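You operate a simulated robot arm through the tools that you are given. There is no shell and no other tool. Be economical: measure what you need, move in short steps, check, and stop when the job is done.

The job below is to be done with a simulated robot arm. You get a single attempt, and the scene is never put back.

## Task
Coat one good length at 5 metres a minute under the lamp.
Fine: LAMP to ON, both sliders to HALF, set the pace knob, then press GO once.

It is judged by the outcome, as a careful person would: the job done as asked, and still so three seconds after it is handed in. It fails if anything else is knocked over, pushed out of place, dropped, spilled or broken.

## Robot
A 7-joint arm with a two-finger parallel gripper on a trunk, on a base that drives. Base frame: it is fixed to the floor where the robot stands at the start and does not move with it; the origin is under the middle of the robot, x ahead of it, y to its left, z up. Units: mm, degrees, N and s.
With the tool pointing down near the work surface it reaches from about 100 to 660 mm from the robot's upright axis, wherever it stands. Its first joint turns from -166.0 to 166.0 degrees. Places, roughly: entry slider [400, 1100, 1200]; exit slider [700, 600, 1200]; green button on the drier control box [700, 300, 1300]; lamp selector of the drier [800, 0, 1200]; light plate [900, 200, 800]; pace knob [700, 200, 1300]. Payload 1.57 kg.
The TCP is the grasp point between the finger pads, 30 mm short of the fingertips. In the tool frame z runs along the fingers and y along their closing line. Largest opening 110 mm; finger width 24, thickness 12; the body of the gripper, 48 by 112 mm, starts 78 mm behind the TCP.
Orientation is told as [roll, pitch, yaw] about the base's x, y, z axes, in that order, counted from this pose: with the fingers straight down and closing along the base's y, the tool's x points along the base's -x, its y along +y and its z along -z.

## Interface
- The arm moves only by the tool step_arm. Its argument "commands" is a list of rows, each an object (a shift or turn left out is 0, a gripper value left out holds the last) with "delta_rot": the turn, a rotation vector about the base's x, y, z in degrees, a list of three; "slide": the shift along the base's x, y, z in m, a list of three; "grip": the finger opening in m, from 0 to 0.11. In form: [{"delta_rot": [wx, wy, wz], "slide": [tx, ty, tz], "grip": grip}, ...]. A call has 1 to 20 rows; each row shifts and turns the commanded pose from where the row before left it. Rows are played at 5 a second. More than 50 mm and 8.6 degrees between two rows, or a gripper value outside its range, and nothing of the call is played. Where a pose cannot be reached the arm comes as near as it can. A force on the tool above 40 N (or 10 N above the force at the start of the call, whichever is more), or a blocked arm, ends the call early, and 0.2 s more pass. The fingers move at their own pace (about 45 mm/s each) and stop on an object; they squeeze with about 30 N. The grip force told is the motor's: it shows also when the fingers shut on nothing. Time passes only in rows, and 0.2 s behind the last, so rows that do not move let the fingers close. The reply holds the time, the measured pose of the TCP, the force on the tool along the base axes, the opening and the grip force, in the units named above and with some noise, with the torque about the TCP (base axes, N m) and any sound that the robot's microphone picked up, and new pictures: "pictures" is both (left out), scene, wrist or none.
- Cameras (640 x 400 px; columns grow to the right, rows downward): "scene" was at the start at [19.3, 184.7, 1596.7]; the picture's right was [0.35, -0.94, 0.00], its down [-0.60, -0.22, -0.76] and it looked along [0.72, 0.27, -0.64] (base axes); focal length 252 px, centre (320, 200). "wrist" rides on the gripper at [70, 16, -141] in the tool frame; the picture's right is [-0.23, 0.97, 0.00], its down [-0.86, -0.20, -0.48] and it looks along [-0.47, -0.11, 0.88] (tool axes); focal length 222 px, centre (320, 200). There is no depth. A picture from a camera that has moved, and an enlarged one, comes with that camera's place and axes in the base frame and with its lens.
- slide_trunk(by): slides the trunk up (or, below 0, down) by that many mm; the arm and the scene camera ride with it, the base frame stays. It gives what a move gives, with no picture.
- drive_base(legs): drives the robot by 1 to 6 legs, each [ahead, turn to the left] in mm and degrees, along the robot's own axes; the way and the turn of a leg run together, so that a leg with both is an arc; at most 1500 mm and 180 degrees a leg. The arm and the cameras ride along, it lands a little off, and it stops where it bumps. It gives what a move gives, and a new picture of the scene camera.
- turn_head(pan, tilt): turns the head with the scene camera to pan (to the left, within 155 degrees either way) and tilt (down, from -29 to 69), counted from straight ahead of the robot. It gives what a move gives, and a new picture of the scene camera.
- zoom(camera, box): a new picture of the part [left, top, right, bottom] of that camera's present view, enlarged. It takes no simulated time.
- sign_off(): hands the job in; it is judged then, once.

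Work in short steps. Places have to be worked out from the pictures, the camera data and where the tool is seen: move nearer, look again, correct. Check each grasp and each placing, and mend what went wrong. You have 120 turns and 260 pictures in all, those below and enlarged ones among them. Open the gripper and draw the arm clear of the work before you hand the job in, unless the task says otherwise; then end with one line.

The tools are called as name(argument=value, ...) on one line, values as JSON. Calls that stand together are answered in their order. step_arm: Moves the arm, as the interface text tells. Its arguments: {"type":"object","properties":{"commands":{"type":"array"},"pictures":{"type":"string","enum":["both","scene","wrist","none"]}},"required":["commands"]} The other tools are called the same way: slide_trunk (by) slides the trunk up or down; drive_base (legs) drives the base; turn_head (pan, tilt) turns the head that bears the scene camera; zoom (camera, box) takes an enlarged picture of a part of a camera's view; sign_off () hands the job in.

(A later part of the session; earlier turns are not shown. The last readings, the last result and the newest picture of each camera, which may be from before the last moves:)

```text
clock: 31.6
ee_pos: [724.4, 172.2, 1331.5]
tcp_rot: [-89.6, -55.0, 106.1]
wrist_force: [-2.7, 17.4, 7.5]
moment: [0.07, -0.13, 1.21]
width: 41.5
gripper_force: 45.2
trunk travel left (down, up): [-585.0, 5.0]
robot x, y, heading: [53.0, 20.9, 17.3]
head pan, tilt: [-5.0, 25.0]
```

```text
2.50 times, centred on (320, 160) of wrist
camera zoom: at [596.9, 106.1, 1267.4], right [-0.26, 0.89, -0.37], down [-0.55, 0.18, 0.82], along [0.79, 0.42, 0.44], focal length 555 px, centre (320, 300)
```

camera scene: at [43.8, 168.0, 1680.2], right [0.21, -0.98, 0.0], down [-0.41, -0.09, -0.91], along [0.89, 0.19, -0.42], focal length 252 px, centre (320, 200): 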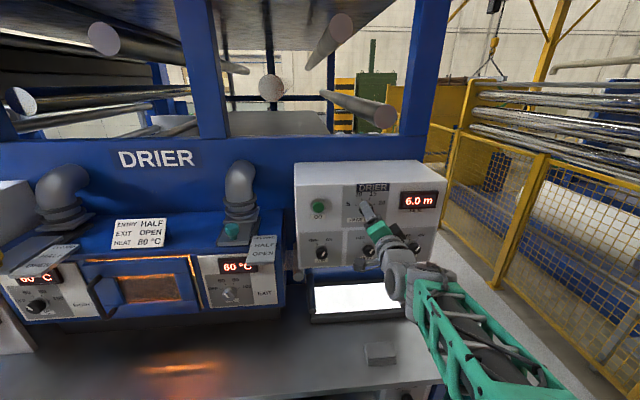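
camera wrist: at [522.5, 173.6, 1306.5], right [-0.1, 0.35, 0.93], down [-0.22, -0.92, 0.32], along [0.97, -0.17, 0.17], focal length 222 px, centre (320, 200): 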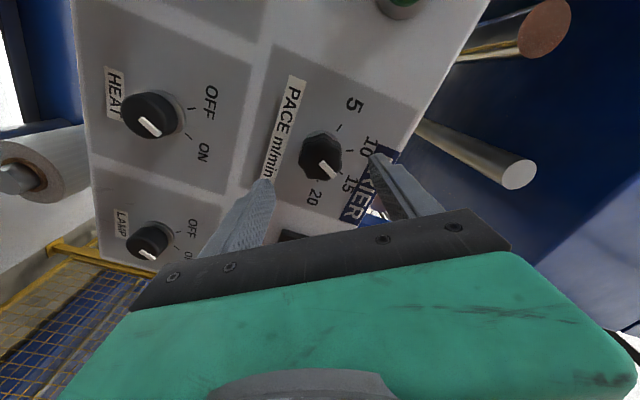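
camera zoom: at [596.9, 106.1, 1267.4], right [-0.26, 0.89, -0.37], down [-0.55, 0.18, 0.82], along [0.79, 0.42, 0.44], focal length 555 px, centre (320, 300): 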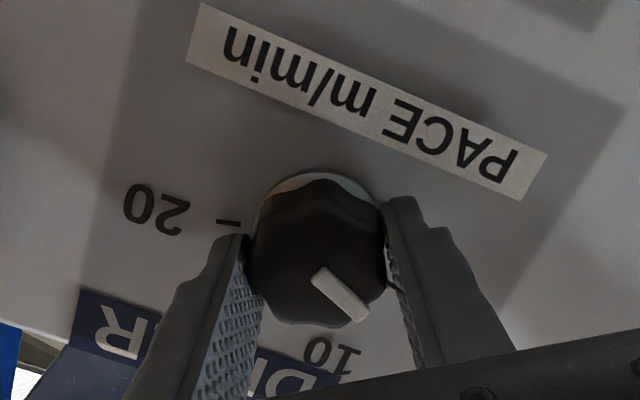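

That is 90° turned. I turn 6° more, then release, back off and check.

step_arm(commands=[{"delta_rot": [-5.8, -1.7, 0]}, {"grip": 0.08}, {"grip": 0.08}, {"grip": 0.08}, {"slide": [-0.03, -0.009, 0]}, {"slide": [-0.03, -0.009, 0]}], pictures="none")

zoom(camera="wrist", box=[180, 60, 460, 240])

zoom(camera="scene", box=[290, 170, 450, 270])

```text
clock: 33.0
ee_pos: [665.2, 151.9, 1334.2]
tcp_rot: [-89.7, -49.1, 106.0]
wrist_force: [0.5, -0.6, 0.8]
moment: [0.02, -0.01, -0.02]
width: 79.9
gripper_force: 0.1
trunk travel left (down, up): [-585.0, 5.0]
robot x, y, heading: [55.5, 17.5, 17.4]
head pan, tilt: [-5.0, 25.0]
```

```text
2.22 times, centred on (320, 150) of wrist
camera zoom: at [538.9, 79.6, 1271.8], right [-0.25, 0.85, -0.47], down [-0.57, 0.26, 0.78], along [0.78, 0.46, 0.42], focal length 494 px, centre (320, 311)
```

zoom: 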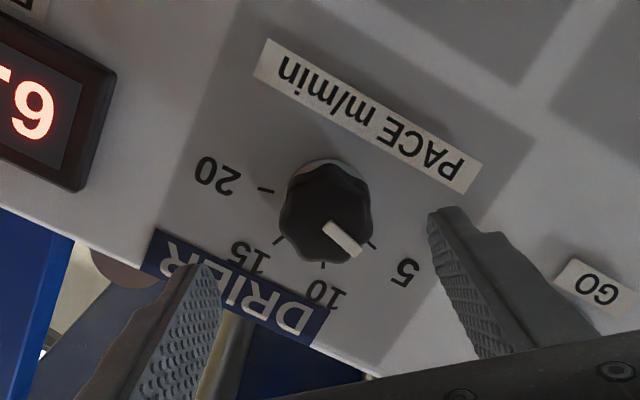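

```text
4.00 times, centred on (370, 220) of scene
camera zoom: at [43.2, 167.7, 1680.3], right [0.21, -0.98, 0.0], down [-0.41, -0.09, -0.91], along [0.89, 0.19, -0.42], focal length 1010 px, centre (120, 120)
```

zoom: 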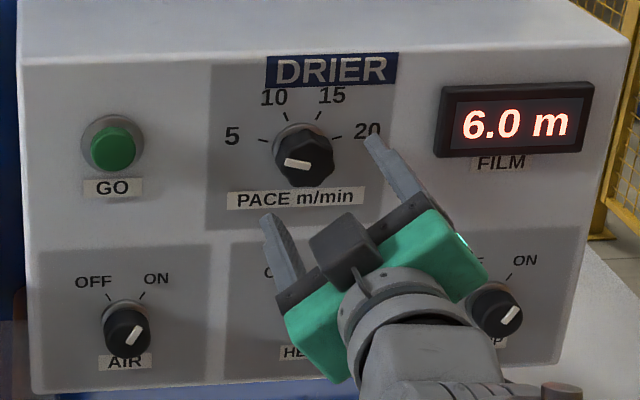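

PACE points at 5. Next come the sliders, which means driving left. First I fold the arm by undoing the roll and pitching the tool down while drawing back.

step_arm(commands=[{"slide": [-0.015, -0.002, 0], "delta_rot": [7.2, 2.1, 0]}, {"slide": [-0.015, -0.002, 0], "delta_rot": [7.2, 2.1, 0]}, {"slide": [-0.015, -0.002, 0], "delta_rot": [7.2, 2.1, 0]}, {"slide": [-0.015, -0.002, 0], "delta_rot": [7.2, 2.1, 0]}, {"slide": [-0.015, -0.002, 0], "delta_rot": [7.2, 2.1, 0]}, {"slide": [-0.01, 0.005, -0.01], "delta_rot": [-2.3, 7.6, 0]}, {"slide": [-0.01, 0.005, -0.01], "delta_rot": [-2.3, 7.6, 0]}, {"slide": [-0.01, 0.005, -0.01], "delta_rot": [-2.3, 7.6, 0]}, {"slide": [-0.01, 0.005, -0.01], "delta_rot": [-2.3, 7.6, 0]}, {"slide": [-0.01, 0.005, -0.01], "delta_rot": [-2.3, 7.6, 0]}, {"slide": [-0.01, 0.005, -0.01], "delta_rot": [-2.3, 7.6, 0]}, {"slide": [-0.01, 0.005, -0.01], "delta_rot": [-2.3, 7.6, 0]}, {"slide": [-0.01, 0.005, -0.01], "delta_rot": [-2.3, 7.6, 0]}], pictures="scene")

```text
clock: 35.8
ee_pos: [512.3, 181.1, 1251.6]
tcp_rot: [-2.0, -26.1, 20.5]
wrist_force: [0.3, -0.3, 0.6]
moment: [0.0, 0.0, -0.01]
width: 80.0
gripper_force: 0.1
trunk travel left (down, up): [-585.0, 5.0]
robot x, y, heading: [57.0, 22.1, 17.3]
head pan, tilt: [-5.0, 25.0]
camera scene: at [44.4, 168.1, 1680.2], right [0.21, -0.98, 0.0], down [-0.41, -0.09, -0.91], along [0.89, 0.19, -0.42], focal length 252 px, centre (320, 200)
```

scene: 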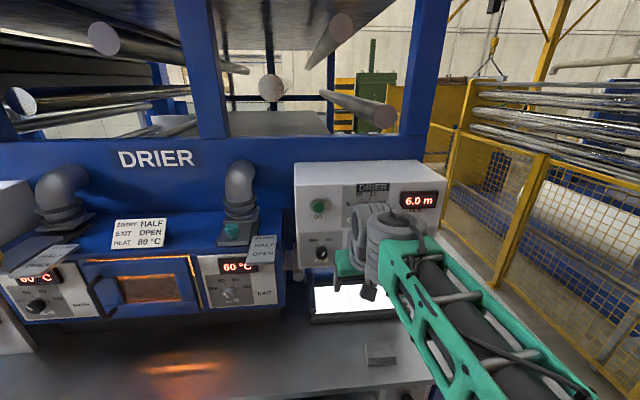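

The arm is compact. I turn left and drive along the table to stand opposite the exit slider.

drive_base(legs=[[0, 77], [330, 0]])

turn_head(pan=-80, tilt=40)

```text
clock: 41.2
ee_pos: [-13.6, 825.5, 1251.9]
tcp_rot: [-2.1, -26.1, 97.0]
wrist_force: [0.1, 0.7, -0.1]
moment: [-0.03, 0.01, 0.02]
width: 79.9
gripper_force: 0.0
trunk travel left (down, up): [-585.0, 5.0]
robot x, y, heading: [36.0, 341.2, 93.6]
head pan, tilt: [-5.0, 25.0]
camera scene: at [-111.0, 367.4, 1680.2], right [1.0, -0.02, 0.0], down [-0.01, -0.42, -0.91], along [0.02, 0.91, -0.42], focal length 252 px, centre (320, 200)
```

scene: 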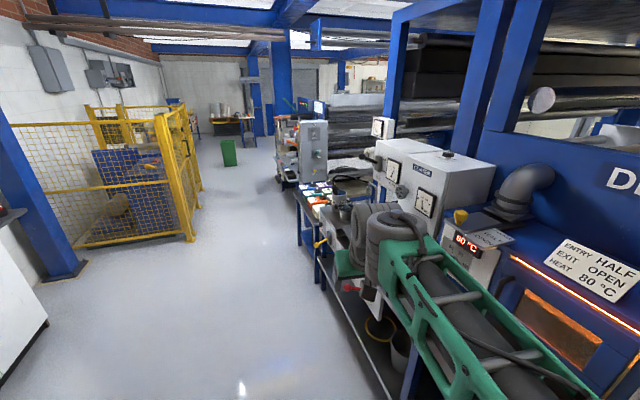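

```text
clock: 42.7
ee_pos: [-13.0, 826.0, 1251.0]
tcp_rot: [-2.1, -26.2, 96.9]
wrist_force: [-0.1, 0.0, 0.3]
moment: [0.0, -0.01, -0.04]
width: 80.0
gripper_force: 0.0
trunk travel left (down, up): [-585.0, 5.0]
robot x, y, heading: [37.4, 342.8, 93.7]
head pan, tilt: [-80.0, 40.0]
camera scene: at [-30.5, 294.7, 1657.0], right [0.24, -0.97, 0.0], down [-0.62, -0.15, -0.77], along [0.74, 0.18, -0.64], focal length 252 px, centre (320, 200)
```

scene: 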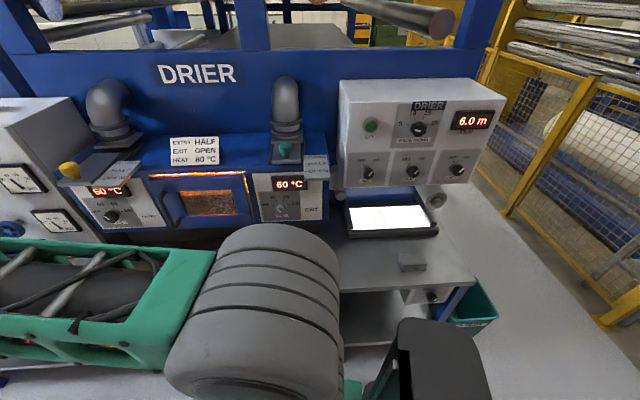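

Exit knob works out at about (660, 586, 1248). I zoom in on both scales to see where the sliders stand.

zoom(camera="scene", box=[230, 110, 350, 210])

zoom(camera="scene", box=[40, 110, 180, 230])

```text
4.00 times, centred on (290, 160) of scene
camera zoom: at [-30.5, 294.7, 1657.0], right [0.24, -0.97, 0.0], down [-0.62, -0.15, -0.77], along [0.74, 0.18, -0.64], focal length 1010 px, centre (440, 360)
```

zoom: 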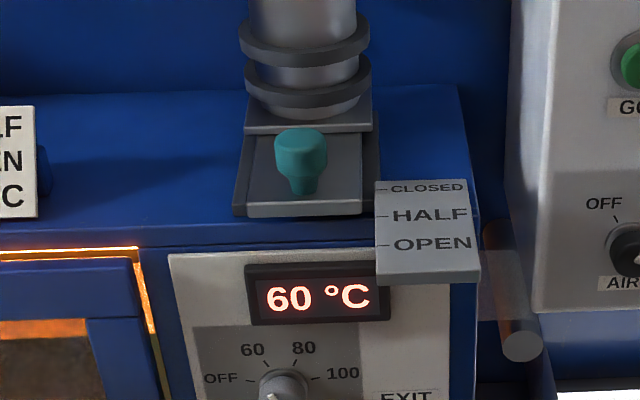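

```text
3.33 times, centred on (110, 170) of scene
camera zoom: at [-30.5, 294.7, 1657.0], right [0.24, -0.97, 0.0], down [-0.62, -0.15, -0.77], along [0.74, 0.18, -0.64], focal length 842 px, centre (1020, 300)
```

zoom: 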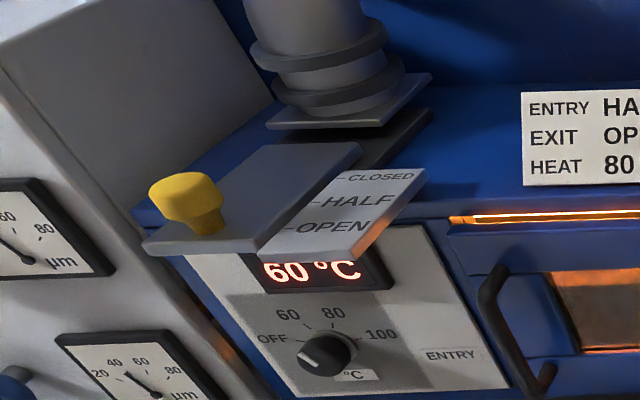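

Each knob lines up with its scale tick: entry is at OPEN and exit at CLOSED, with about 42 mm between marks. I swing the arm right on an arc at constant radius toward the exit slider.

step_arm(commands=[{"slide": [0.0423, 0.0026, 0.006], "delta_rot": [0, 0, -5]}, {"slide": [0.0424, -0.0011, 0.006], "delta_rot": [0, 0, -5]}, {"slide": [0.0421, -0.0048, 0.006], "delta_rot": [0, 0, -5]}, {"slide": [0.0416, -0.0084, 0.006], "delta_rot": [0, 0, -5]}, {"slide": [0.0406, -0.0121, 0.006], "delta_rot": [0, 0, -5]}, {"slide": [0.0395, -0.0155, 0.006], "delta_rot": [0, 0, -5]}, {"slide": [0.0379, -0.0189, 0.006], "delta_rot": [0, 0, -5]}, {"slide": [0.0362, -0.0222, 0.006], "delta_rot": [0, 0, -5]}, {"slide": [0.034, -0.0252, 0.006], "delta_rot": [0, 0, -5]}, {"slide": [0.0318, -0.0281, 0.006], "delta_rot": [0, 0, -5]}, {"slide": [0.0292, -0.0308, 0.006], "delta_rot": [0, 0, -5]}, {"slide": [0.0264, -0.0331, 0.006], "delta_rot": [0, 0, -5]}, {"slide": [0.0234, -0.0354, 0.006], "delta_rot": [0, 0, -5]}, {"slide": [0.0202, -0.0373, 0.006], "delta_rot": [0, 0, -5]}, {"slide": [0.0169, -0.0388, 0.006], "delta_rot": [0, 0, -5]}])

```text
clock: 45.9
ee_pos: [490.0, 514.3, 1340.5]
tcp_rot: [-2.2, -26.2, 21.7]
wrist_force: [-0.5, -0.2, -0.3]
moment: [0.01, -0.01, -0.03]
width: 80.0
gripper_force: 0.0
trunk travel left (down, up): [-585.0, 5.0]
robot x, y, heading: [39.9, 345.3, 93.7]
head pan, tilt: [-80.0, 40.0]
camera scene: at [-30.1, 294.2, 1656.9], right [0.23, -0.97, 0.0], down [-0.62, -0.15, -0.77], along [0.74, 0.18, -0.64], focal length 252 px, centre (320, 200)
camera wrist: at [367.0, 486.9, 1437.3], right [-0.16, 0.98, 0.07], down [0.58, 0.04, 0.81], along [0.8, 0.17, -0.58], focal length 222 px, centre (320, 200)
```

scene: 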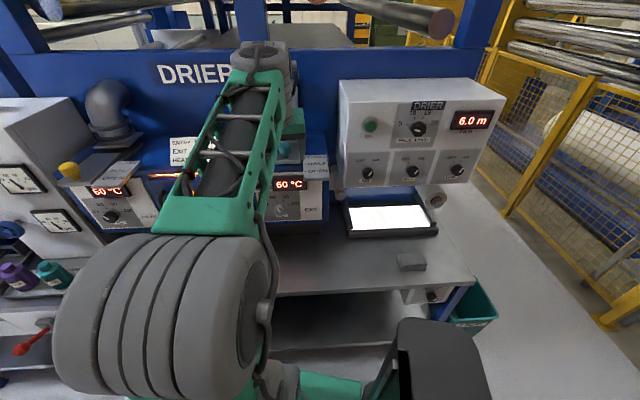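
wrist: 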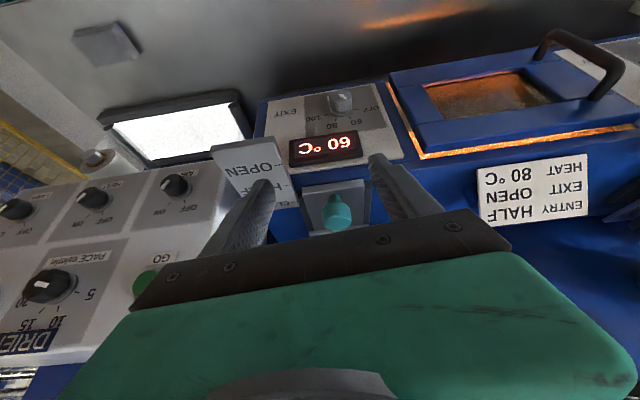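

The wrist view agrees on the exit knob at about (658, 580, 1247). I move to 60 mm short of it along the tool axis.

step_arm(commands=[{"slide": [0.033, 0.013, -0.004], "delta_rot": [0, 0, -1]}, {"slide": [0.033, 0.013, -0.004], "delta_rot": [0, 0, -1]}, {"slide": [0.033, 0.013, -0.004], "delta_rot": [0, 0, -1]}, {"slide": [0.033, 0.013, -0.004], "delta_rot": [0, 0, -1]}], pictures="both")

```text
clock: 46.9
ee_pos: [625.5, 565.3, 1324.8]
tcp_rot: [-2.1, -26.1, 18.0]
wrist_force: [0.3, -0.7, -0.1]
moment: [0.04, 0.04, 0.04]
width: 80.0
gripper_force: 0.0
trunk travel left (down, up): [-585.0, 5.0]
robot x, y, heading: [39.4, 344.5, 93.8]
head pan, tilt: [-80.0, 40.0]
camera scene: at [-28.9, 295.1, 1657.0], right [0.24, -0.97, 0.0], down [-0.63, -0.15, -0.77], along [0.74, 0.18, -0.64], focal length 252 px, centre (320, 200)
camera wrist: at [500.1, 547.0, 1421.9], right [-0.09, 0.99, 0.07], down [0.58, 0.0, 0.81], along [0.81, 0.11, -0.58], focal length 222 px, centre (320, 200)
```

scene: 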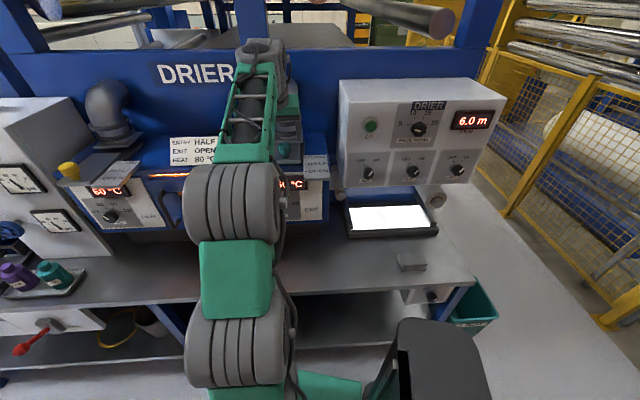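
wrist: 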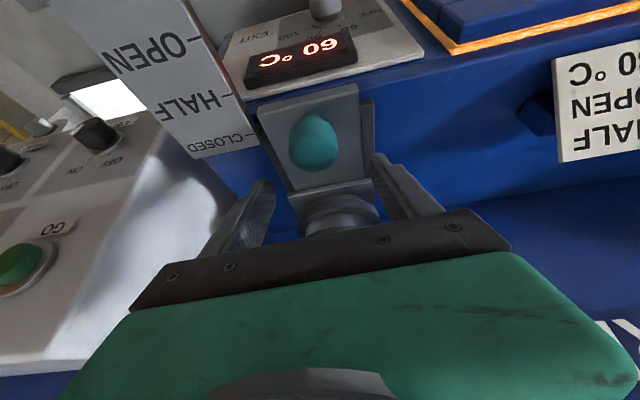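

The refined fix puts the knob head at about (628, 564, 1262), nearer than I thought. I shift back slightly, lower partway and look again.

step_arm(commands=[{"slide": [-0.012, -0.006, 0]}, {"slide": [0, 0, -0.018]}], pictures="wrist")

```text
clock: 47.5
ee_pos: [611.4, 559.8, 1309.8]
tcp_rot: [-2.0, -26.2, 17.9]
wrist_force: [0.4, 0.3, -0.2]
moment: [-0.03, -0.04, -0.01]
width: 80.0
gripper_force: 0.1
trunk travel left (down, up): [-585.0, 5.0]
robot x, y, heading: [37.7, 346.3, 93.8]
head pan, tilt: [-80.0, 40.0]
camera wrist: at [485.6, 541.5, 1404.7], right [-0.09, 0.99, 0.07], down [0.58, 0.0, 0.81], along [0.81, 0.11, -0.58], focal length 222 px, centre (320, 200)
```

wrist: 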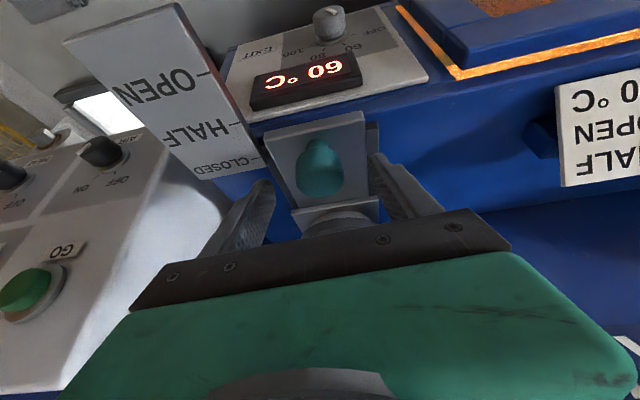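

The knob is centred between the tips. I advance 28 mm along the tool axis and close.

step_arm(commands=[{"slide": [0.006, 0.001, -0.0125]}, {"slide": [0.006, 0.001, -0.0125]}, {"grip": 0.02}, {"grip": 0.02}, {"grip": 0.02}, {"grip": 0.02}], pictures="wrist")

```text
clock: 48.9
ee_pos: [623.8, 563.9, 1282.3]
tcp_rot: [-2.2, -26.2, 17.9]
wrist_force: [0.7, 0.8, -1.5]
moment: [0.08, -0.22, 0.04]
width: 39.6
gripper_force: 27.7
trunk travel left (down, up): [-585.0, 5.0]
robot x, y, heading: [34.6, 345.8, 93.6]
head pan, tilt: [-80.0, 40.0]
camera wrist: at [497.7, 544.7, 1378.8], right [-0.09, 0.99, 0.07], down [0.58, 0.0, 0.81], along [0.81, 0.11, -0.58], focal length 222 px, centre (320, 200)
```

wrist: 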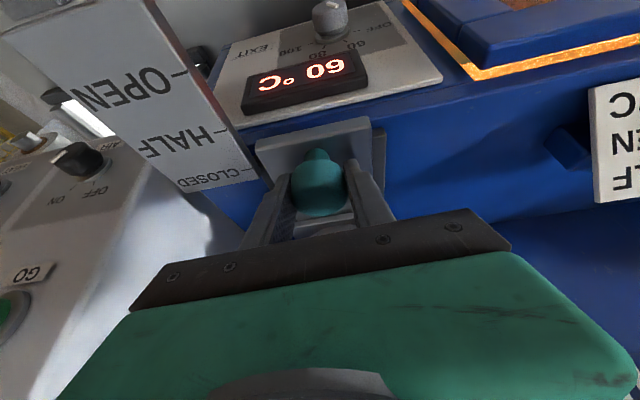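

The knob is gripped. I pull toward the front 30 mm along the slide and check.

step_arm(commands=[{"slide": [-0.0096, -0.0027, 0]}, {"slide": [-0.0096, -0.0027, 0]}, {"slide": [-0.0096, -0.0027, 0]}], pictures="wrist")

zoom(camera="wrist", box=[120, 80, 440, 280])

```text
clock: 49.7
ee_pos: [594.1, 553.9, 1282.5]
tcp_rot: [-2.1, -26.0, 17.8]
wrist_force: [-0.1, -3.0, -5.8]
moment: [0.1, -1.01, 0.12]
width: 39.5
gripper_force: 44.6
trunk travel left (down, up): [-585.0, 5.0]
robot x, y, heading: [37.9, 344.6, 93.8]
head pan, tilt: [-80.0, 40.0]
camera wrist: at [469.1, 536.0, 1378.9], right [-0.09, 0.99, 0.07], down [0.58, 0.0, 0.81], along [0.81, 0.11, -0.58], focal length 222 px, centre (320, 200)
```

wrist: 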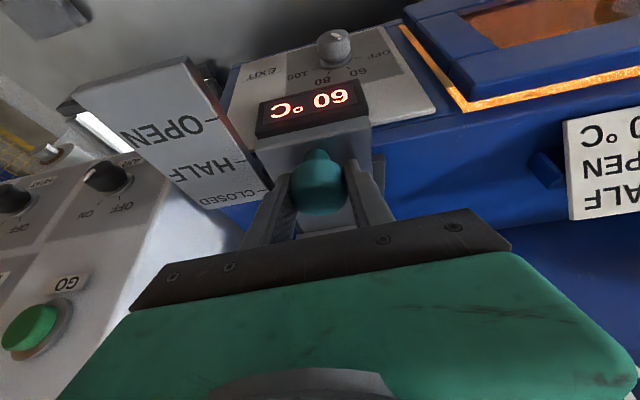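

```text
2.00 times, centred on (280, 180) of wrist
camera zoom: at [469.1, 536.0, 1378.9], right [-0.09, 0.99, 0.07], down [0.58, 0.0, 0.81], along [0.81, 0.11, -0.58], focal length 444 px, centre (400, 240)
```

zoom: 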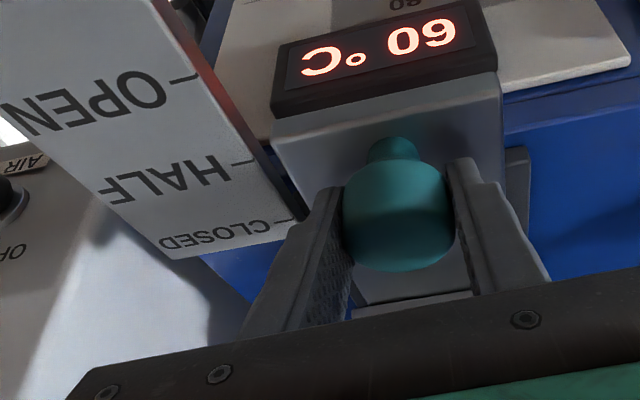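

After 30 mm, HALF still needs about 11 mm more by comparison with the earlier picture. I pull 11 mm and look.

step_arm(commands=[{"slide": [-0.0053, -0.0015, 0]}, {"slide": [-0.0053, -0.0015, 0]}], pictures="wrist")

zoom(camera="scene", box=[240, 110, 340, 200])

```text
clock: 50.3
ee_pos: [582.7, 550.6, 1283.4]
tcp_rot: [-2.1, -26.1, 17.9]
wrist_force: [2.9, -2.5, -2.1]
moment: [-0.42, 1.02, -0.18]
width: 39.4
gripper_force: 43.9
trunk travel left (down, up): [-585.0, 5.0]
robot x, y, heading: [34.9, 340.2, 93.7]
head pan, tilt: [-80.0, 40.0]
camera wrist: at [458.5, 532.6, 1378.9], right [-0.09, 0.99, 0.07], down [0.58, 0.0, 0.81], along [0.81, 0.11, -0.58], focal length 222 px, centre (320, 200)
```

wrist: 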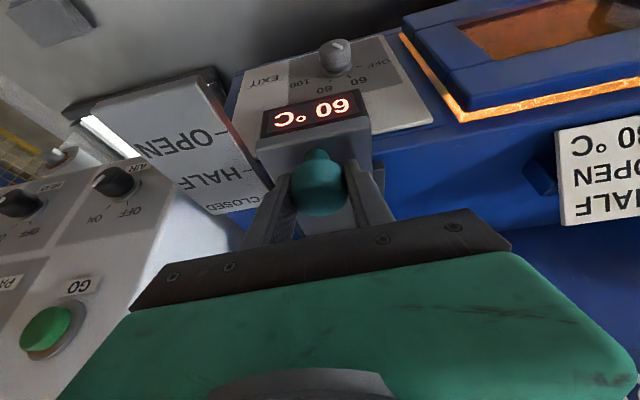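

```text
4.44 times, centred on (290, 155) of scene
camera zoom: at [-29.5, 294.3, 1657.0], right [0.23, -0.97, 0.0], down [-0.63, -0.15, -0.77], along [0.74, 0.18, -0.64], focal length 1122 px, centre (453, 400)
```

zoom: 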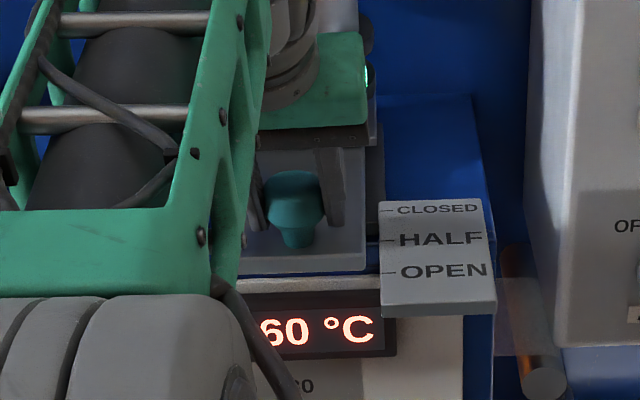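

The stem now sits at HALF, with the same offset to the tick as it had at CLOSED. I release and withdraw up the tool axis.

step_arm(commands=[{"grip": 0.08}, {"grip": 0.08}, {"grip": 0.08}, {"slide": [-0.012, -0.004, 0.025]}, {"slide": [-0.012, -0.004, 0.025]}, {"slide": [-0.012, -0.004, 0.025]}, {"slide": [-0.03, -0.01, 0]}, {"slide": [-0.03, -0.01, 0]}], pictures="none")

zoom(camera="scene", box=[240, 110, 340, 200])

zoom(camera="wrist", box=[120, 60, 440, 260])

```text
clock: 52.1
ee_pos: [485.3, 519.3, 1359.4]
tcp_rot: [-2.2, -26.3, 17.9]
wrist_force: [0.1, 0.7, 0.2]
moment: [0.0, -0.03, -0.03]
width: 79.9
gripper_force: 0.1
trunk travel left (down, up): [-585.0, 5.0]
robot x, y, heading: [36.5, 346.4, 93.7]
head pan, tilt: [-80.0, 40.0]
```

```text
4.44 times, centred on (290, 155) of scene
camera zoom: at [-31.3, 294.3, 1656.9], right [0.24, -0.97, 0.0], down [-0.62, -0.15, -0.77], along [0.74, 0.18, -0.64], focal length 1122 px, centre (453, 400)
```

zoom: 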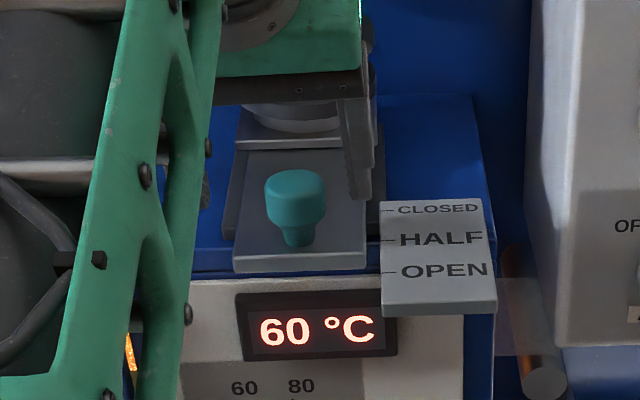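

```text
2.00 times, centred on (280, 160) of wrist
camera zoom: at [360.0, 501.9, 1456.3], right [-0.09, 0.99, 0.07], down [0.58, 0.0, 0.81], along [0.81, 0.11, -0.58], focal length 444 px, centre (400, 280)
```

zoom: 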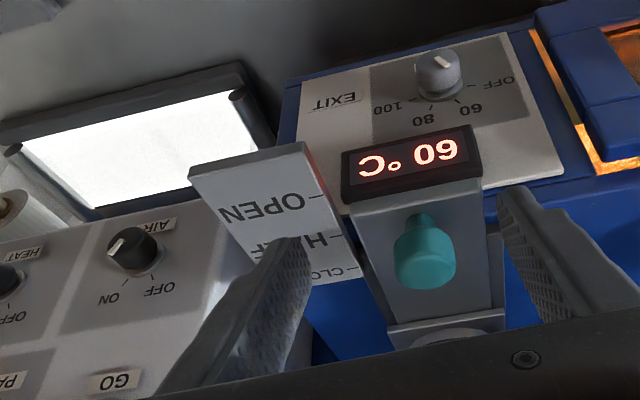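

Exit is at HALF. Next I bring the arm in a little, align the base parallel to the table and drive toward the entry slider.

step_arm(commands=[{"slide": [-0.03, -0.009, 0]}, {"slide": [-0.03, -0.009, 0]}], pictures="none")

drive_base(legs=[[0, 12.5], [470, 0]])

```text
clock: 52.7
ee_pos: [425.6, 502.1, 1357.3]
tcp_rot: [-2.1, -26.2, 17.9]
wrist_force: [-0.3, 0.9, 1.2]
moment: [-0.02, -0.02, -0.01]
width: 80.1
gripper_force: 0.1
trunk travel left (down, up): [-585.0, 5.0]
robot x, y, heading: [40.0, 342.9, 93.5]
head pan, tilt: [-80.0, 40.0]
```

```text
clock: 56.3
ee_pos: [255.1, 1033.7, 1356.9]
tcp_rot: [-2.1, -26.2, 30.5]
wrist_force: [-0.1, 0.7, 0.3]
moment: [0.02, 0.04, 0.01]
width: 79.9
gripper_force: 0.0
trunk travel left (down, up): [-585.0, 5.0]
robot x, y, heading: [-93.3, 795.3, 106.0]
head pan, tilt: [-80.0, 40.0]
camera scene: at [-147.0, 730.4, 1657.0], right [0.44, -0.9, 0.0], down [-0.58, -0.28, -0.77], along [0.69, 0.34, -0.64], focal length 252 px, centre (320, 200)
```

scene: 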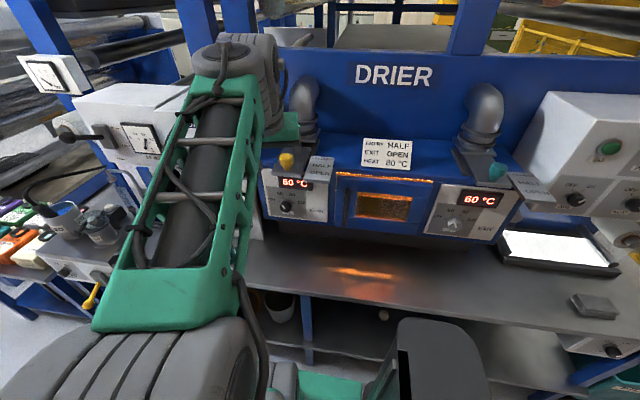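

Entry knob estimate is about (365–390, 1085–1105, 1265–1285). I square the tool to the panel and look with the wrist camera.

step_arm(commands=[{"slide": [0, 0.01, 0], "delta_rot": [0, 0, -6]}, {"slide": [0, 0.01, 0], "delta_rot": [0, 0, -6]}], pictures="wrist")

zoom(camera="scene", box=[250, 120, 350, 200])

```text
clock: 56.9
ee_pos: [255.2, 1051.6, 1357.0]
tcp_rot: [-2.0, -26.1, 18.4]
wrist_force: [0.5, 0.3, 0.0]
moment: [-0.02, 0.01, 0.03]
width: 79.9
gripper_force: 0.0
trunk travel left (down, up): [-585.0, 5.0]
robot x, y, heading: [-95.1, 793.4, 106.2]
head pan, tilt: [-80.0, 40.0]
camera wrist: at [129.4, 1033.1, 1453.4], right [-0.1, 0.99, 0.07], down [0.58, 0.0, 0.81], along [0.81, 0.12, -0.58], focal length 222 px, centre (320, 200)
```

wrist: 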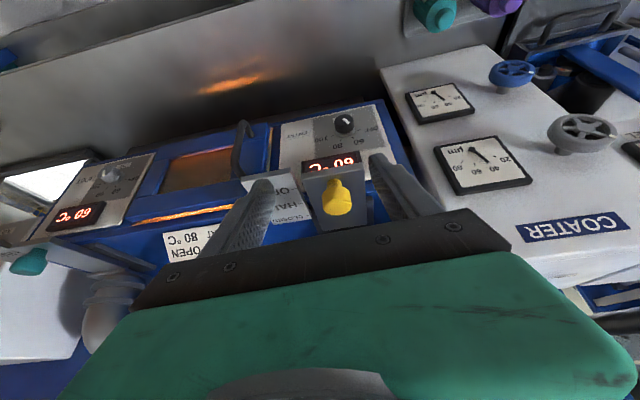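

```text
5.00 times, centred on (300, 160) of scene
camera zoom: at [-146.7, 730.4, 1657.0], right [0.44, -0.9, 0.0], down [-0.58, -0.28, -0.77], along [0.69, 0.34, -0.64], focal length 1262 px, centre (420, 400)
```

zoom: 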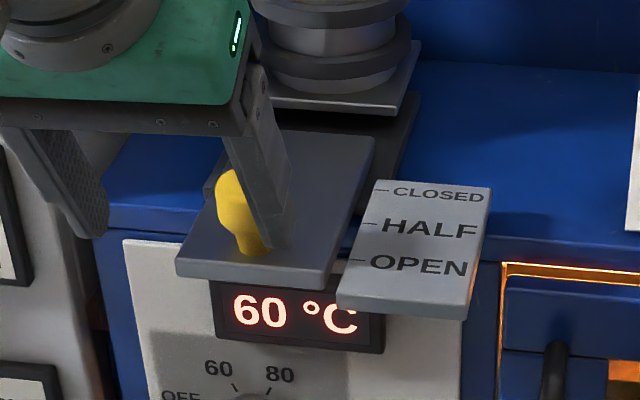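

The wrist view gives about (382, 1098, 1266). I move in to a spot short of the knob and re-check.

step_arm(commands=[{"slide": [0.03, 0.012, -0.008]}, {"slide": [0.03, 0.012, -0.012]}, {"slide": [0.03, 0.012, -0.015]}], pictures="wrist")

```text
clock: 57.7
ee_pos: [347.1, 1089.7, 1322.4]
tcp_rot: [-2.1, -26.2, 18.5]
wrist_force: [-0.6, -1.0, -0.2]
moment: [0.01, -0.01, -0.01]
width: 79.8
gripper_force: 0.0
trunk travel left (down, up): [-585.0, 5.0]
robot x, y, heading: [-90.0, 791.6, 105.7]
head pan, tilt: [-80.0, 40.0]
camera wrist: at [222.1, 1069.9, 1418.3], right [-0.1, 0.99, 0.07], down [0.58, 0.0, 0.81], along [0.81, 0.12, -0.58], focal length 222 px, centre (320, 200)
```

wrist: 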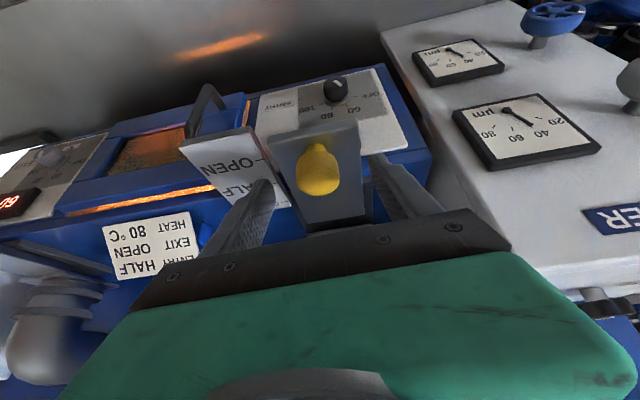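

The knob is centred laterally. I advance in two parts, looking in between.

step_arm(commands=[{"slide": [0.008, 0.001, -0.012]}, {"slide": [0.008, 0.001, -0.012]}], pictures="wrist")

```text
clock: 58.3
ee_pos: [361.3, 1090.6, 1298.1]
tcp_rot: [-2.1, -26.2, 18.4]
wrist_force: [0.1, 0.6, 0.2]
moment: [0.0, 0.03, -0.02]
width: 80.3
gripper_force: 0.1
trunk travel left (down, up): [-585.0, 5.0]
robot x, y, heading: [-88.5, 793.9, 106.0]
head pan, tilt: [-80.0, 40.0]
camera wrist: at [236.2, 1071.4, 1394.7], right [-0.1, 0.99, 0.07], down [0.58, 0.0, 0.81], along [0.81, 0.12, -0.58], focal length 222 px, centre (320, 200)
```

wrist: 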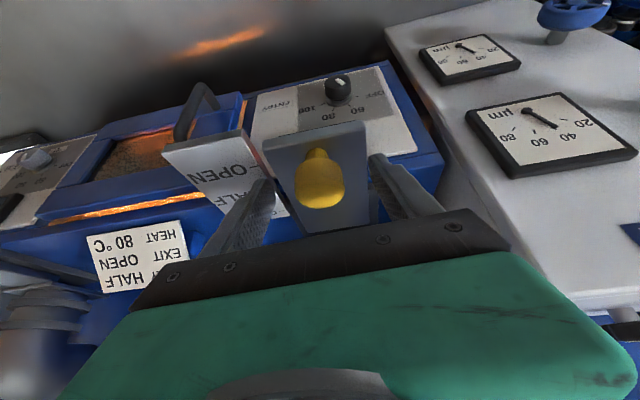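

Almost there. I advance 17 mm more and close.

step_arm(commands=[{"slide": [0.0045, 0.001, -0.008]}, {"slide": [0.0045, 0.001, -0.007]}, {"grip": 0.02}, {"grip": 0.02}, {"grip": 0.02}, {"grip": 0.02}], pictures="wrist")

zoom(camera="scene", box=[250, 120, 350, 200])

```text
clock: 59.7
ee_pos: [370.0, 1091.4, 1282.8]
tcp_rot: [-2.2, -26.2, 18.4]
wrist_force: [0.4, -2.9, 0.0]
moment: [-0.08, -0.16, -0.08]
width: 39.4
gripper_force: 27.9
trunk travel left (down, up): [-585.0, 5.0]
robot x, y, heading: [-85.8, 789.9, 106.2]
head pan, tilt: [-80.0, 40.0]
camera wrist: at [245.3, 1072.6, 1379.5], right [-0.1, 0.99, 0.07], down [0.58, 0.0, 0.81], along [0.81, 0.12, -0.58], focal length 222 px, centre (320, 200)
```

wrist: 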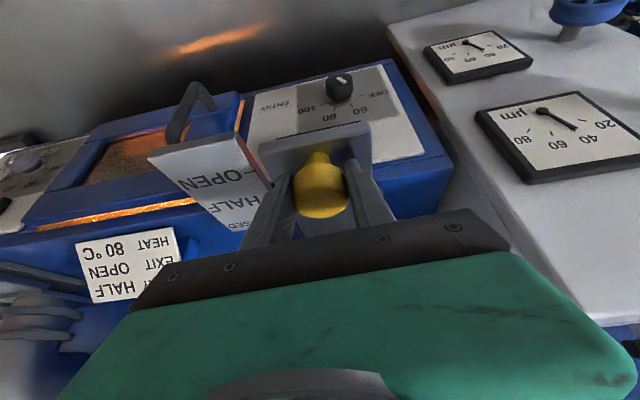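

```text
5.00 times, centred on (300, 160) of scene
camera zoom: at [-146.6, 729.2, 1656.9], right [0.44, -0.9, 0.0], down [-0.58, -0.28, -0.77], along [0.69, 0.34, -0.64], focal length 1262 px, centre (420, 400)
```

zoom: 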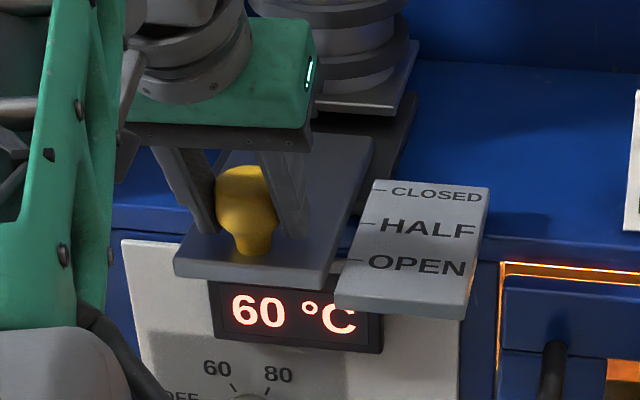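

Gripped, with the slider at OPEN. I push it back 42 mm toward HALF.

step_arm(commands=[{"slide": [0.0101, 0.0029, 0]}, {"slide": [0.0101, 0.0029, 0]}, {"slide": [0.0101, 0.0029, 0]}, {"slide": [0.0101, 0.0029, 0]}], pictures="wrist")

zoom(camera="scene", box=[250, 120, 350, 200])

```text
clock: 60.7
ee_pos: [410.1, 1104.0, 1283.0]
tcp_rot: [-2.3, -26.1, 18.4]
wrist_force: [-1.1, -1.4, -10.5]
moment: [0.32, -1.0, 0.09]
width: 39.3
gripper_force: 44.7
trunk travel left (down, up): [-585.0, 5.0]
robot x, y, heading: [-91.5, 794.3, 105.9]
head pan, tilt: [-80.0, 40.0]
camera wrist: at [285.8, 1085.0, 1379.8], right [-0.1, 0.99, 0.07], down [0.58, 0.0, 0.81], along [0.81, 0.12, -0.58], focal length 222 px, centre (320, 200)
```

wrist: 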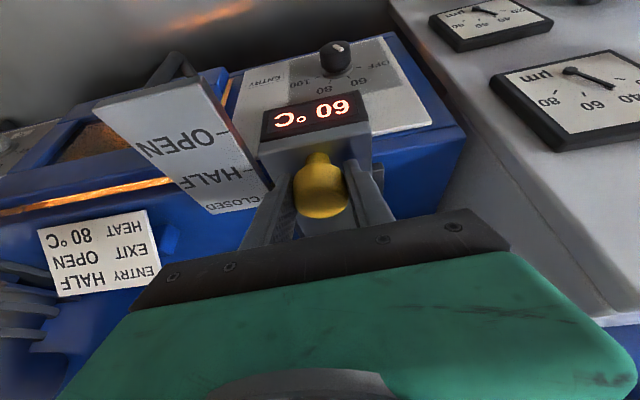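

```text
5.00 times, centred on (300, 160) of scene
camera zoom: at [-146.4, 730.0, 1656.8], right [0.44, -0.9, 0.0], down [-0.58, -0.28, -0.77], along [0.69, 0.34, -0.64], focal length 1262 px, centre (420, 400)
```

zoom: 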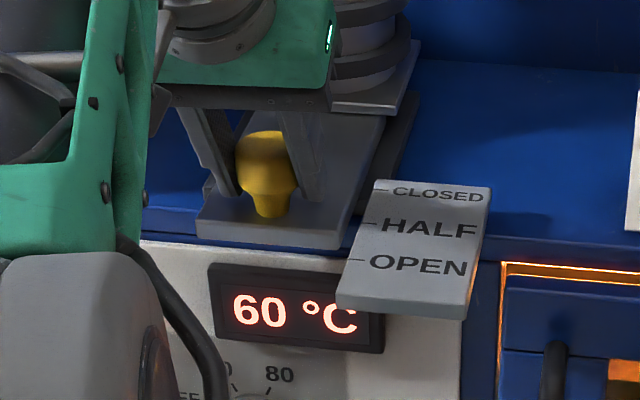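

The wrist view matches the exit slider's HALF view. I release, withdraw and verify.

step_arm(commands=[{"grip": 0.08}, {"grip": 0.08}, {"grip": 0.08}, {"slide": [-0.012, -0.004, 0.025]}, {"slide": [-0.012, -0.004, 0.025]}, {"slide": [-0.012, -0.004, 0.025]}, {"slide": [-0.04, -0.012, 0]}, {"slide": [-0.04, -0.012, 0]}, {"slide": [-0.03, -0.009, 0]}], pictures="none")

zoom(camera="scene", box=[250, 120, 350, 200])

zoom(camera="wrist", box=[160, 80, 480, 280])

```text
clock: 62.7
ee_pos: [263.5, 1060.7, 1360.1]
tcp_rot: [-2.1, -26.2, 18.5]
wrist_force: [0.3, 0.5, 0.4]
moment: [-0.01, -0.01, 0.02]
width: 79.9
gripper_force: 0.0
trunk travel left (down, up): [-585.0, 5.0]
robot x, y, heading: [-90.9, 789.9, 105.8]
head pan, tilt: [-80.0, 40.0]
```

```text
5.00 times, centred on (300, 160) of scene
camera zoom: at [-147.4, 729.6, 1656.9], right [0.44, -0.9, 0.0], down [-0.58, -0.28, -0.77], along [0.69, 0.34, -0.64], focal length 1262 px, centre (420, 400)
```

zoom: 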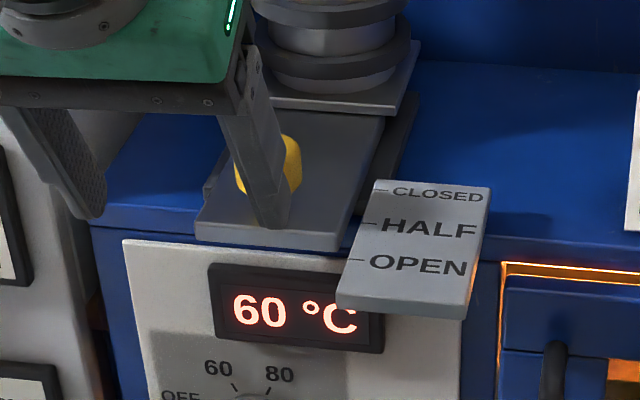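

```text
2.00 times, centred on (320, 180) of wrist
camera zoom: at [138.8, 1040.9, 1456.2], right [-0.1, 0.99, 0.07], down [0.58, 0.0, 0.81], along [0.81, 0.12, -0.58], focal length 444 px, centre (320, 240)
```

zoom: 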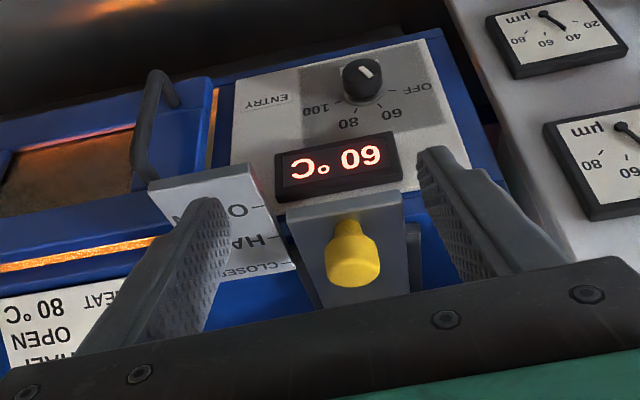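

Both sliders are at HALF. I back along the table to return to the GO button.

drive_base(legs=[[-520, 0]])

turn_head(pan=-88, tilt=35)

```text
clock: 65.7
ee_pos: [407.9, 570.3, 1359.6]
tcp_rot: [-2.1, -26.3, 18.9]
wrist_force: [0.7, -0.4, -0.3]
moment: [0.01, 0.0, 0.03]
width: 79.9
gripper_force: 0.1
trunk travel left (down, up): [-585.0, 5.0]
robot x, y, heading: [51.5, 299.7, 106.6]
head pan, tilt: [-80.0, 40.0]
camera scene: at [-1.5, 235.6, 1656.9], right [0.45, -0.89, 0.0], down [-0.57, -0.29, -0.77], along [0.69, 0.34, -0.64], focal length 252 px, centre (320, 200)
```

scene: 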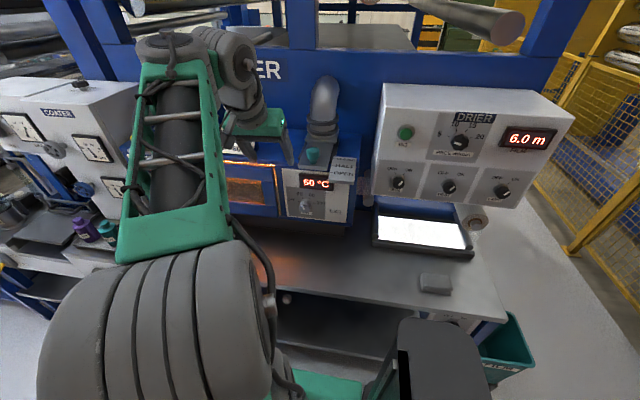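

```text
clock: 66.4
ee_pos: [407.4, 570.2, 1360.2]
tcp_rot: [-2.1, -26.1, 18.9]
wrist_force: [0.0, 0.1, -0.1]
moment: [0.0, -0.03, 0.01]
width: 79.8
gripper_force: 0.1
trunk travel left (down, up): [-585.0, 5.0]
robot x, y, heading: [55.4, 296.2, 106.5]
head pan, tilt: [-88.0, 35.0]
camera scene: at [5.8, 226.1, 1664.5], right [0.32, -0.95, 0.0], down [-0.54, -0.18, -0.82], along [0.78, 0.26, -0.57], focal length 252 px, centre (320, 200)
```

scene: 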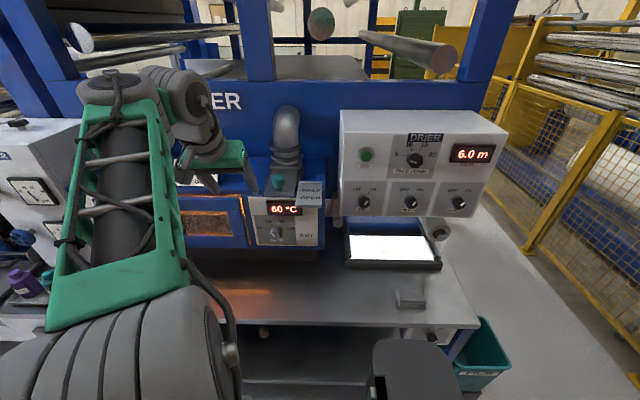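

I swing right, extending and levelling the tool, with the gripper closing for the press.

step_arm(commands=[{"slide": [0.022, -0.029, 0], "delta_rot": [0, 0, 0], "grip": 0.0}, {"slide": [0.022, -0.029, 0]}, {"slide": [0.022, -0.029, 0]}, {"slide": [0.022, -0.029, 0]}, {"slide": [0.022, -0.029, 0], "delta_rot": [1.8, -5.9, 0]}, {"slide": [0.02, -0.029, -0.002], "delta_rot": [1.8, -5.9, 0]}, {"slide": [0.02, -0.029, -0.002], "delta_rot": [1.8, -5.9, 0]}, {"slide": [0.015, -0.029, -0.002], "delta_rot": [1.8, -5.9, 0]}, {"slide": [0.01, -0.029, -0.003], "delta_rot": [1.8, -5.9, 0]}, {"slide": [0, -0.02, -0.003], "delta_rot": [1.8, -5.9, 0]}])

```text
clock: 68.6
ee_pos: [582.1, 287.0, 1349.3]
tcp_rot: [-4.7, -63.4, 20.7]
wrist_force: [-0.2, -0.1, -0.1]
moment: [-0.01, -0.01, -0.02]
width: 0.1
gripper_force: 21.9
trunk travel left (down, up): [-585.0, 5.0]
robot x, y, heading: [54.4, 299.7, 106.5]
head pan, tilt: [-88.0, 35.0]
camera scene: at [5.7, 225.8, 1664.5], right [0.32, -0.95, 0.0], down [-0.54, -0.18, -0.82], along [0.78, 0.26, -0.57], focal length 252 px, centre (320, 200)
camera wrist: at [427.4, 257.6, 1350.9], right [-0.18, 0.97, 0.17], down [0.0, -0.17, 0.99], along [0.98, 0.18, 0.03], focal length 222 px, centre (320, 200)
```

scene: 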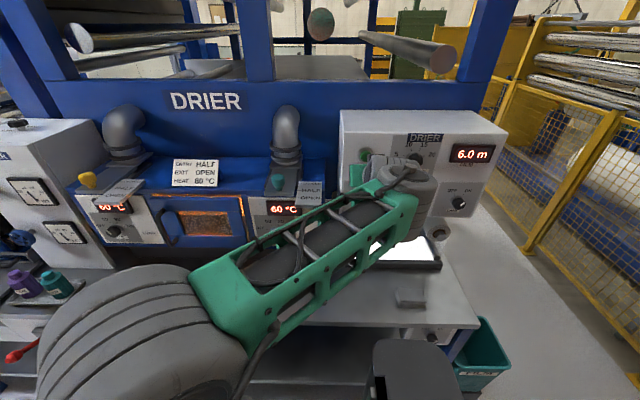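
wrist: 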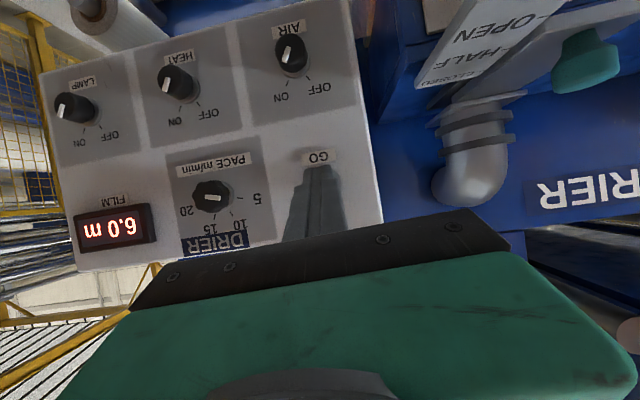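

PACE at 5 and LAMP at ON are visible here too. I level the tool and stop with the tips about 30 mm before GO.

step_arm(commands=[{"slide": [0.02, 0.004, -0.001], "delta_rot": [1.8, -5.9, 0]}, {"slide": [0.02, 0.004, -0.001], "delta_rot": [1.8, -5.9, 0]}, {"slide": [0.02, 0.003, -0.001], "delta_rot": [1.8, -5.9, 0]}, {"slide": [0.02, 0.003, -0.002], "delta_rot": [1.8, -5.9, 0]}])

zoom(camera="scene", box=[320, 100, 480, 220])

```text
clock: 69.6
ee_pos: [664.3, 302.1, 1344.9]
tcp_rot: [-41.5, -87.3, 57.3]
wrist_force: [0.1, -0.2, 0.0]
moment: [0.01, -0.01, 0.0]
width: 0.0
gripper_force: 20.9
trunk travel left (down, up): [-585.0, 5.0]
robot x, y, heading: [55.6, 299.9, 106.6]
head pan, tilt: [-88.0, 35.0]
camera scene: at [6.6, 226.0, 1664.6], right [0.32, -0.95, 0.0], down [-0.54, -0.18, -0.82], along [0.78, 0.26, -0.57], focal length 252 px, centre (320, 200)
camera wrist: at [522.1, 277.1, 1280.4], right [-0.26, 0.95, 0.2], down [-0.39, -0.29, 0.88], along [0.89, 0.15, 0.44], focal length 222 px, centre (320, 200)
```

scene: 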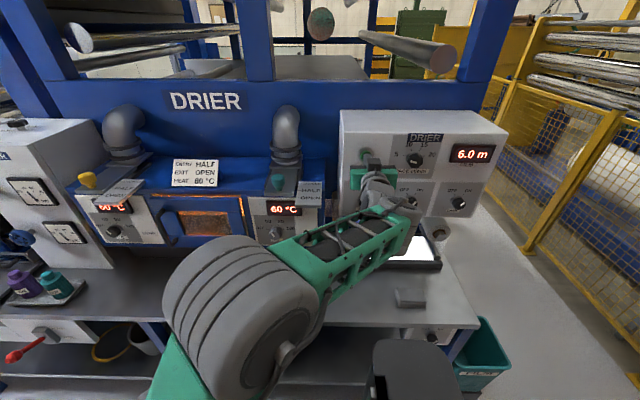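
wrist: 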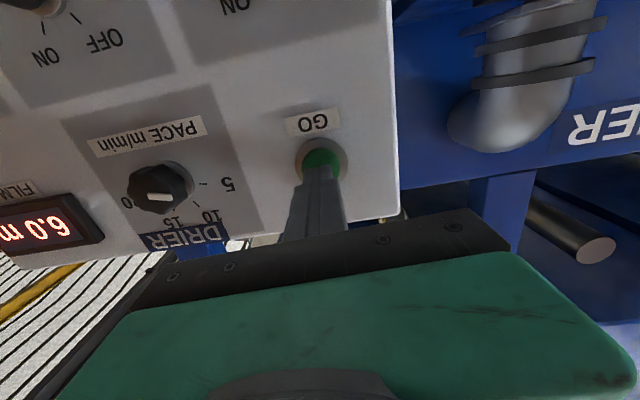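

```text
3.33 times, centred on (400, 160) of scene
camera zoom: at [6.6, 226.0, 1664.6], right [0.32, -0.95, 0.0], down [-0.54, -0.18, -0.82], along [0.78, 0.26, -0.57], focal length 842 px, centre (53, 333)
```

zoom: 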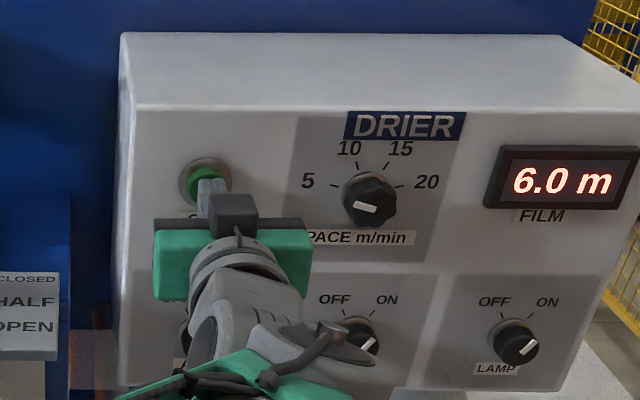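

The button is lined up, about 5 mm low. Before pressing, I take a closer look at the PACE pointer, which looks a little low from here.

zoom(camera="scene", box=[390, 125, 440, 165])

zoom(camera="wrist", box=[90, 100, 270, 260])

```text
10.00 times, centred on (415, 145) of scene
camera zoom: at [6.6, 226.0, 1664.6], right [0.32, -0.95, 0.0], down [-0.54, -0.18, -0.82], along [0.78, 0.26, -0.57], focal length 2525 px, centre (-630, 750)
```

zoom: 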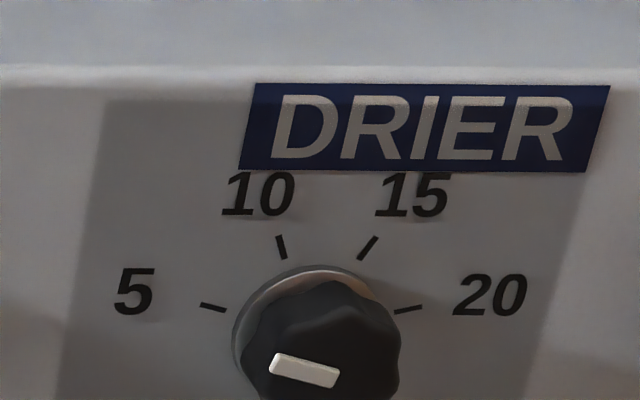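

```text
2.50 times, centred on (180, 180) of wrist
camera zoom: at [522.1, 277.1, 1280.4], right [-0.26, 0.95, 0.2], down [-0.39, -0.29, 0.88], along [0.89, 0.15, 0.44], focal length 555 px, centre (670, 250)
```

zoom: 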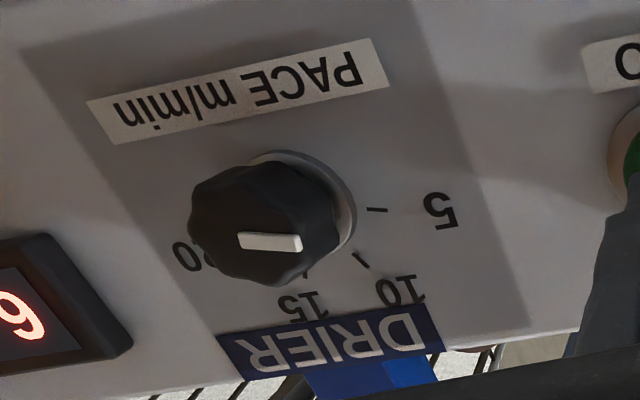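

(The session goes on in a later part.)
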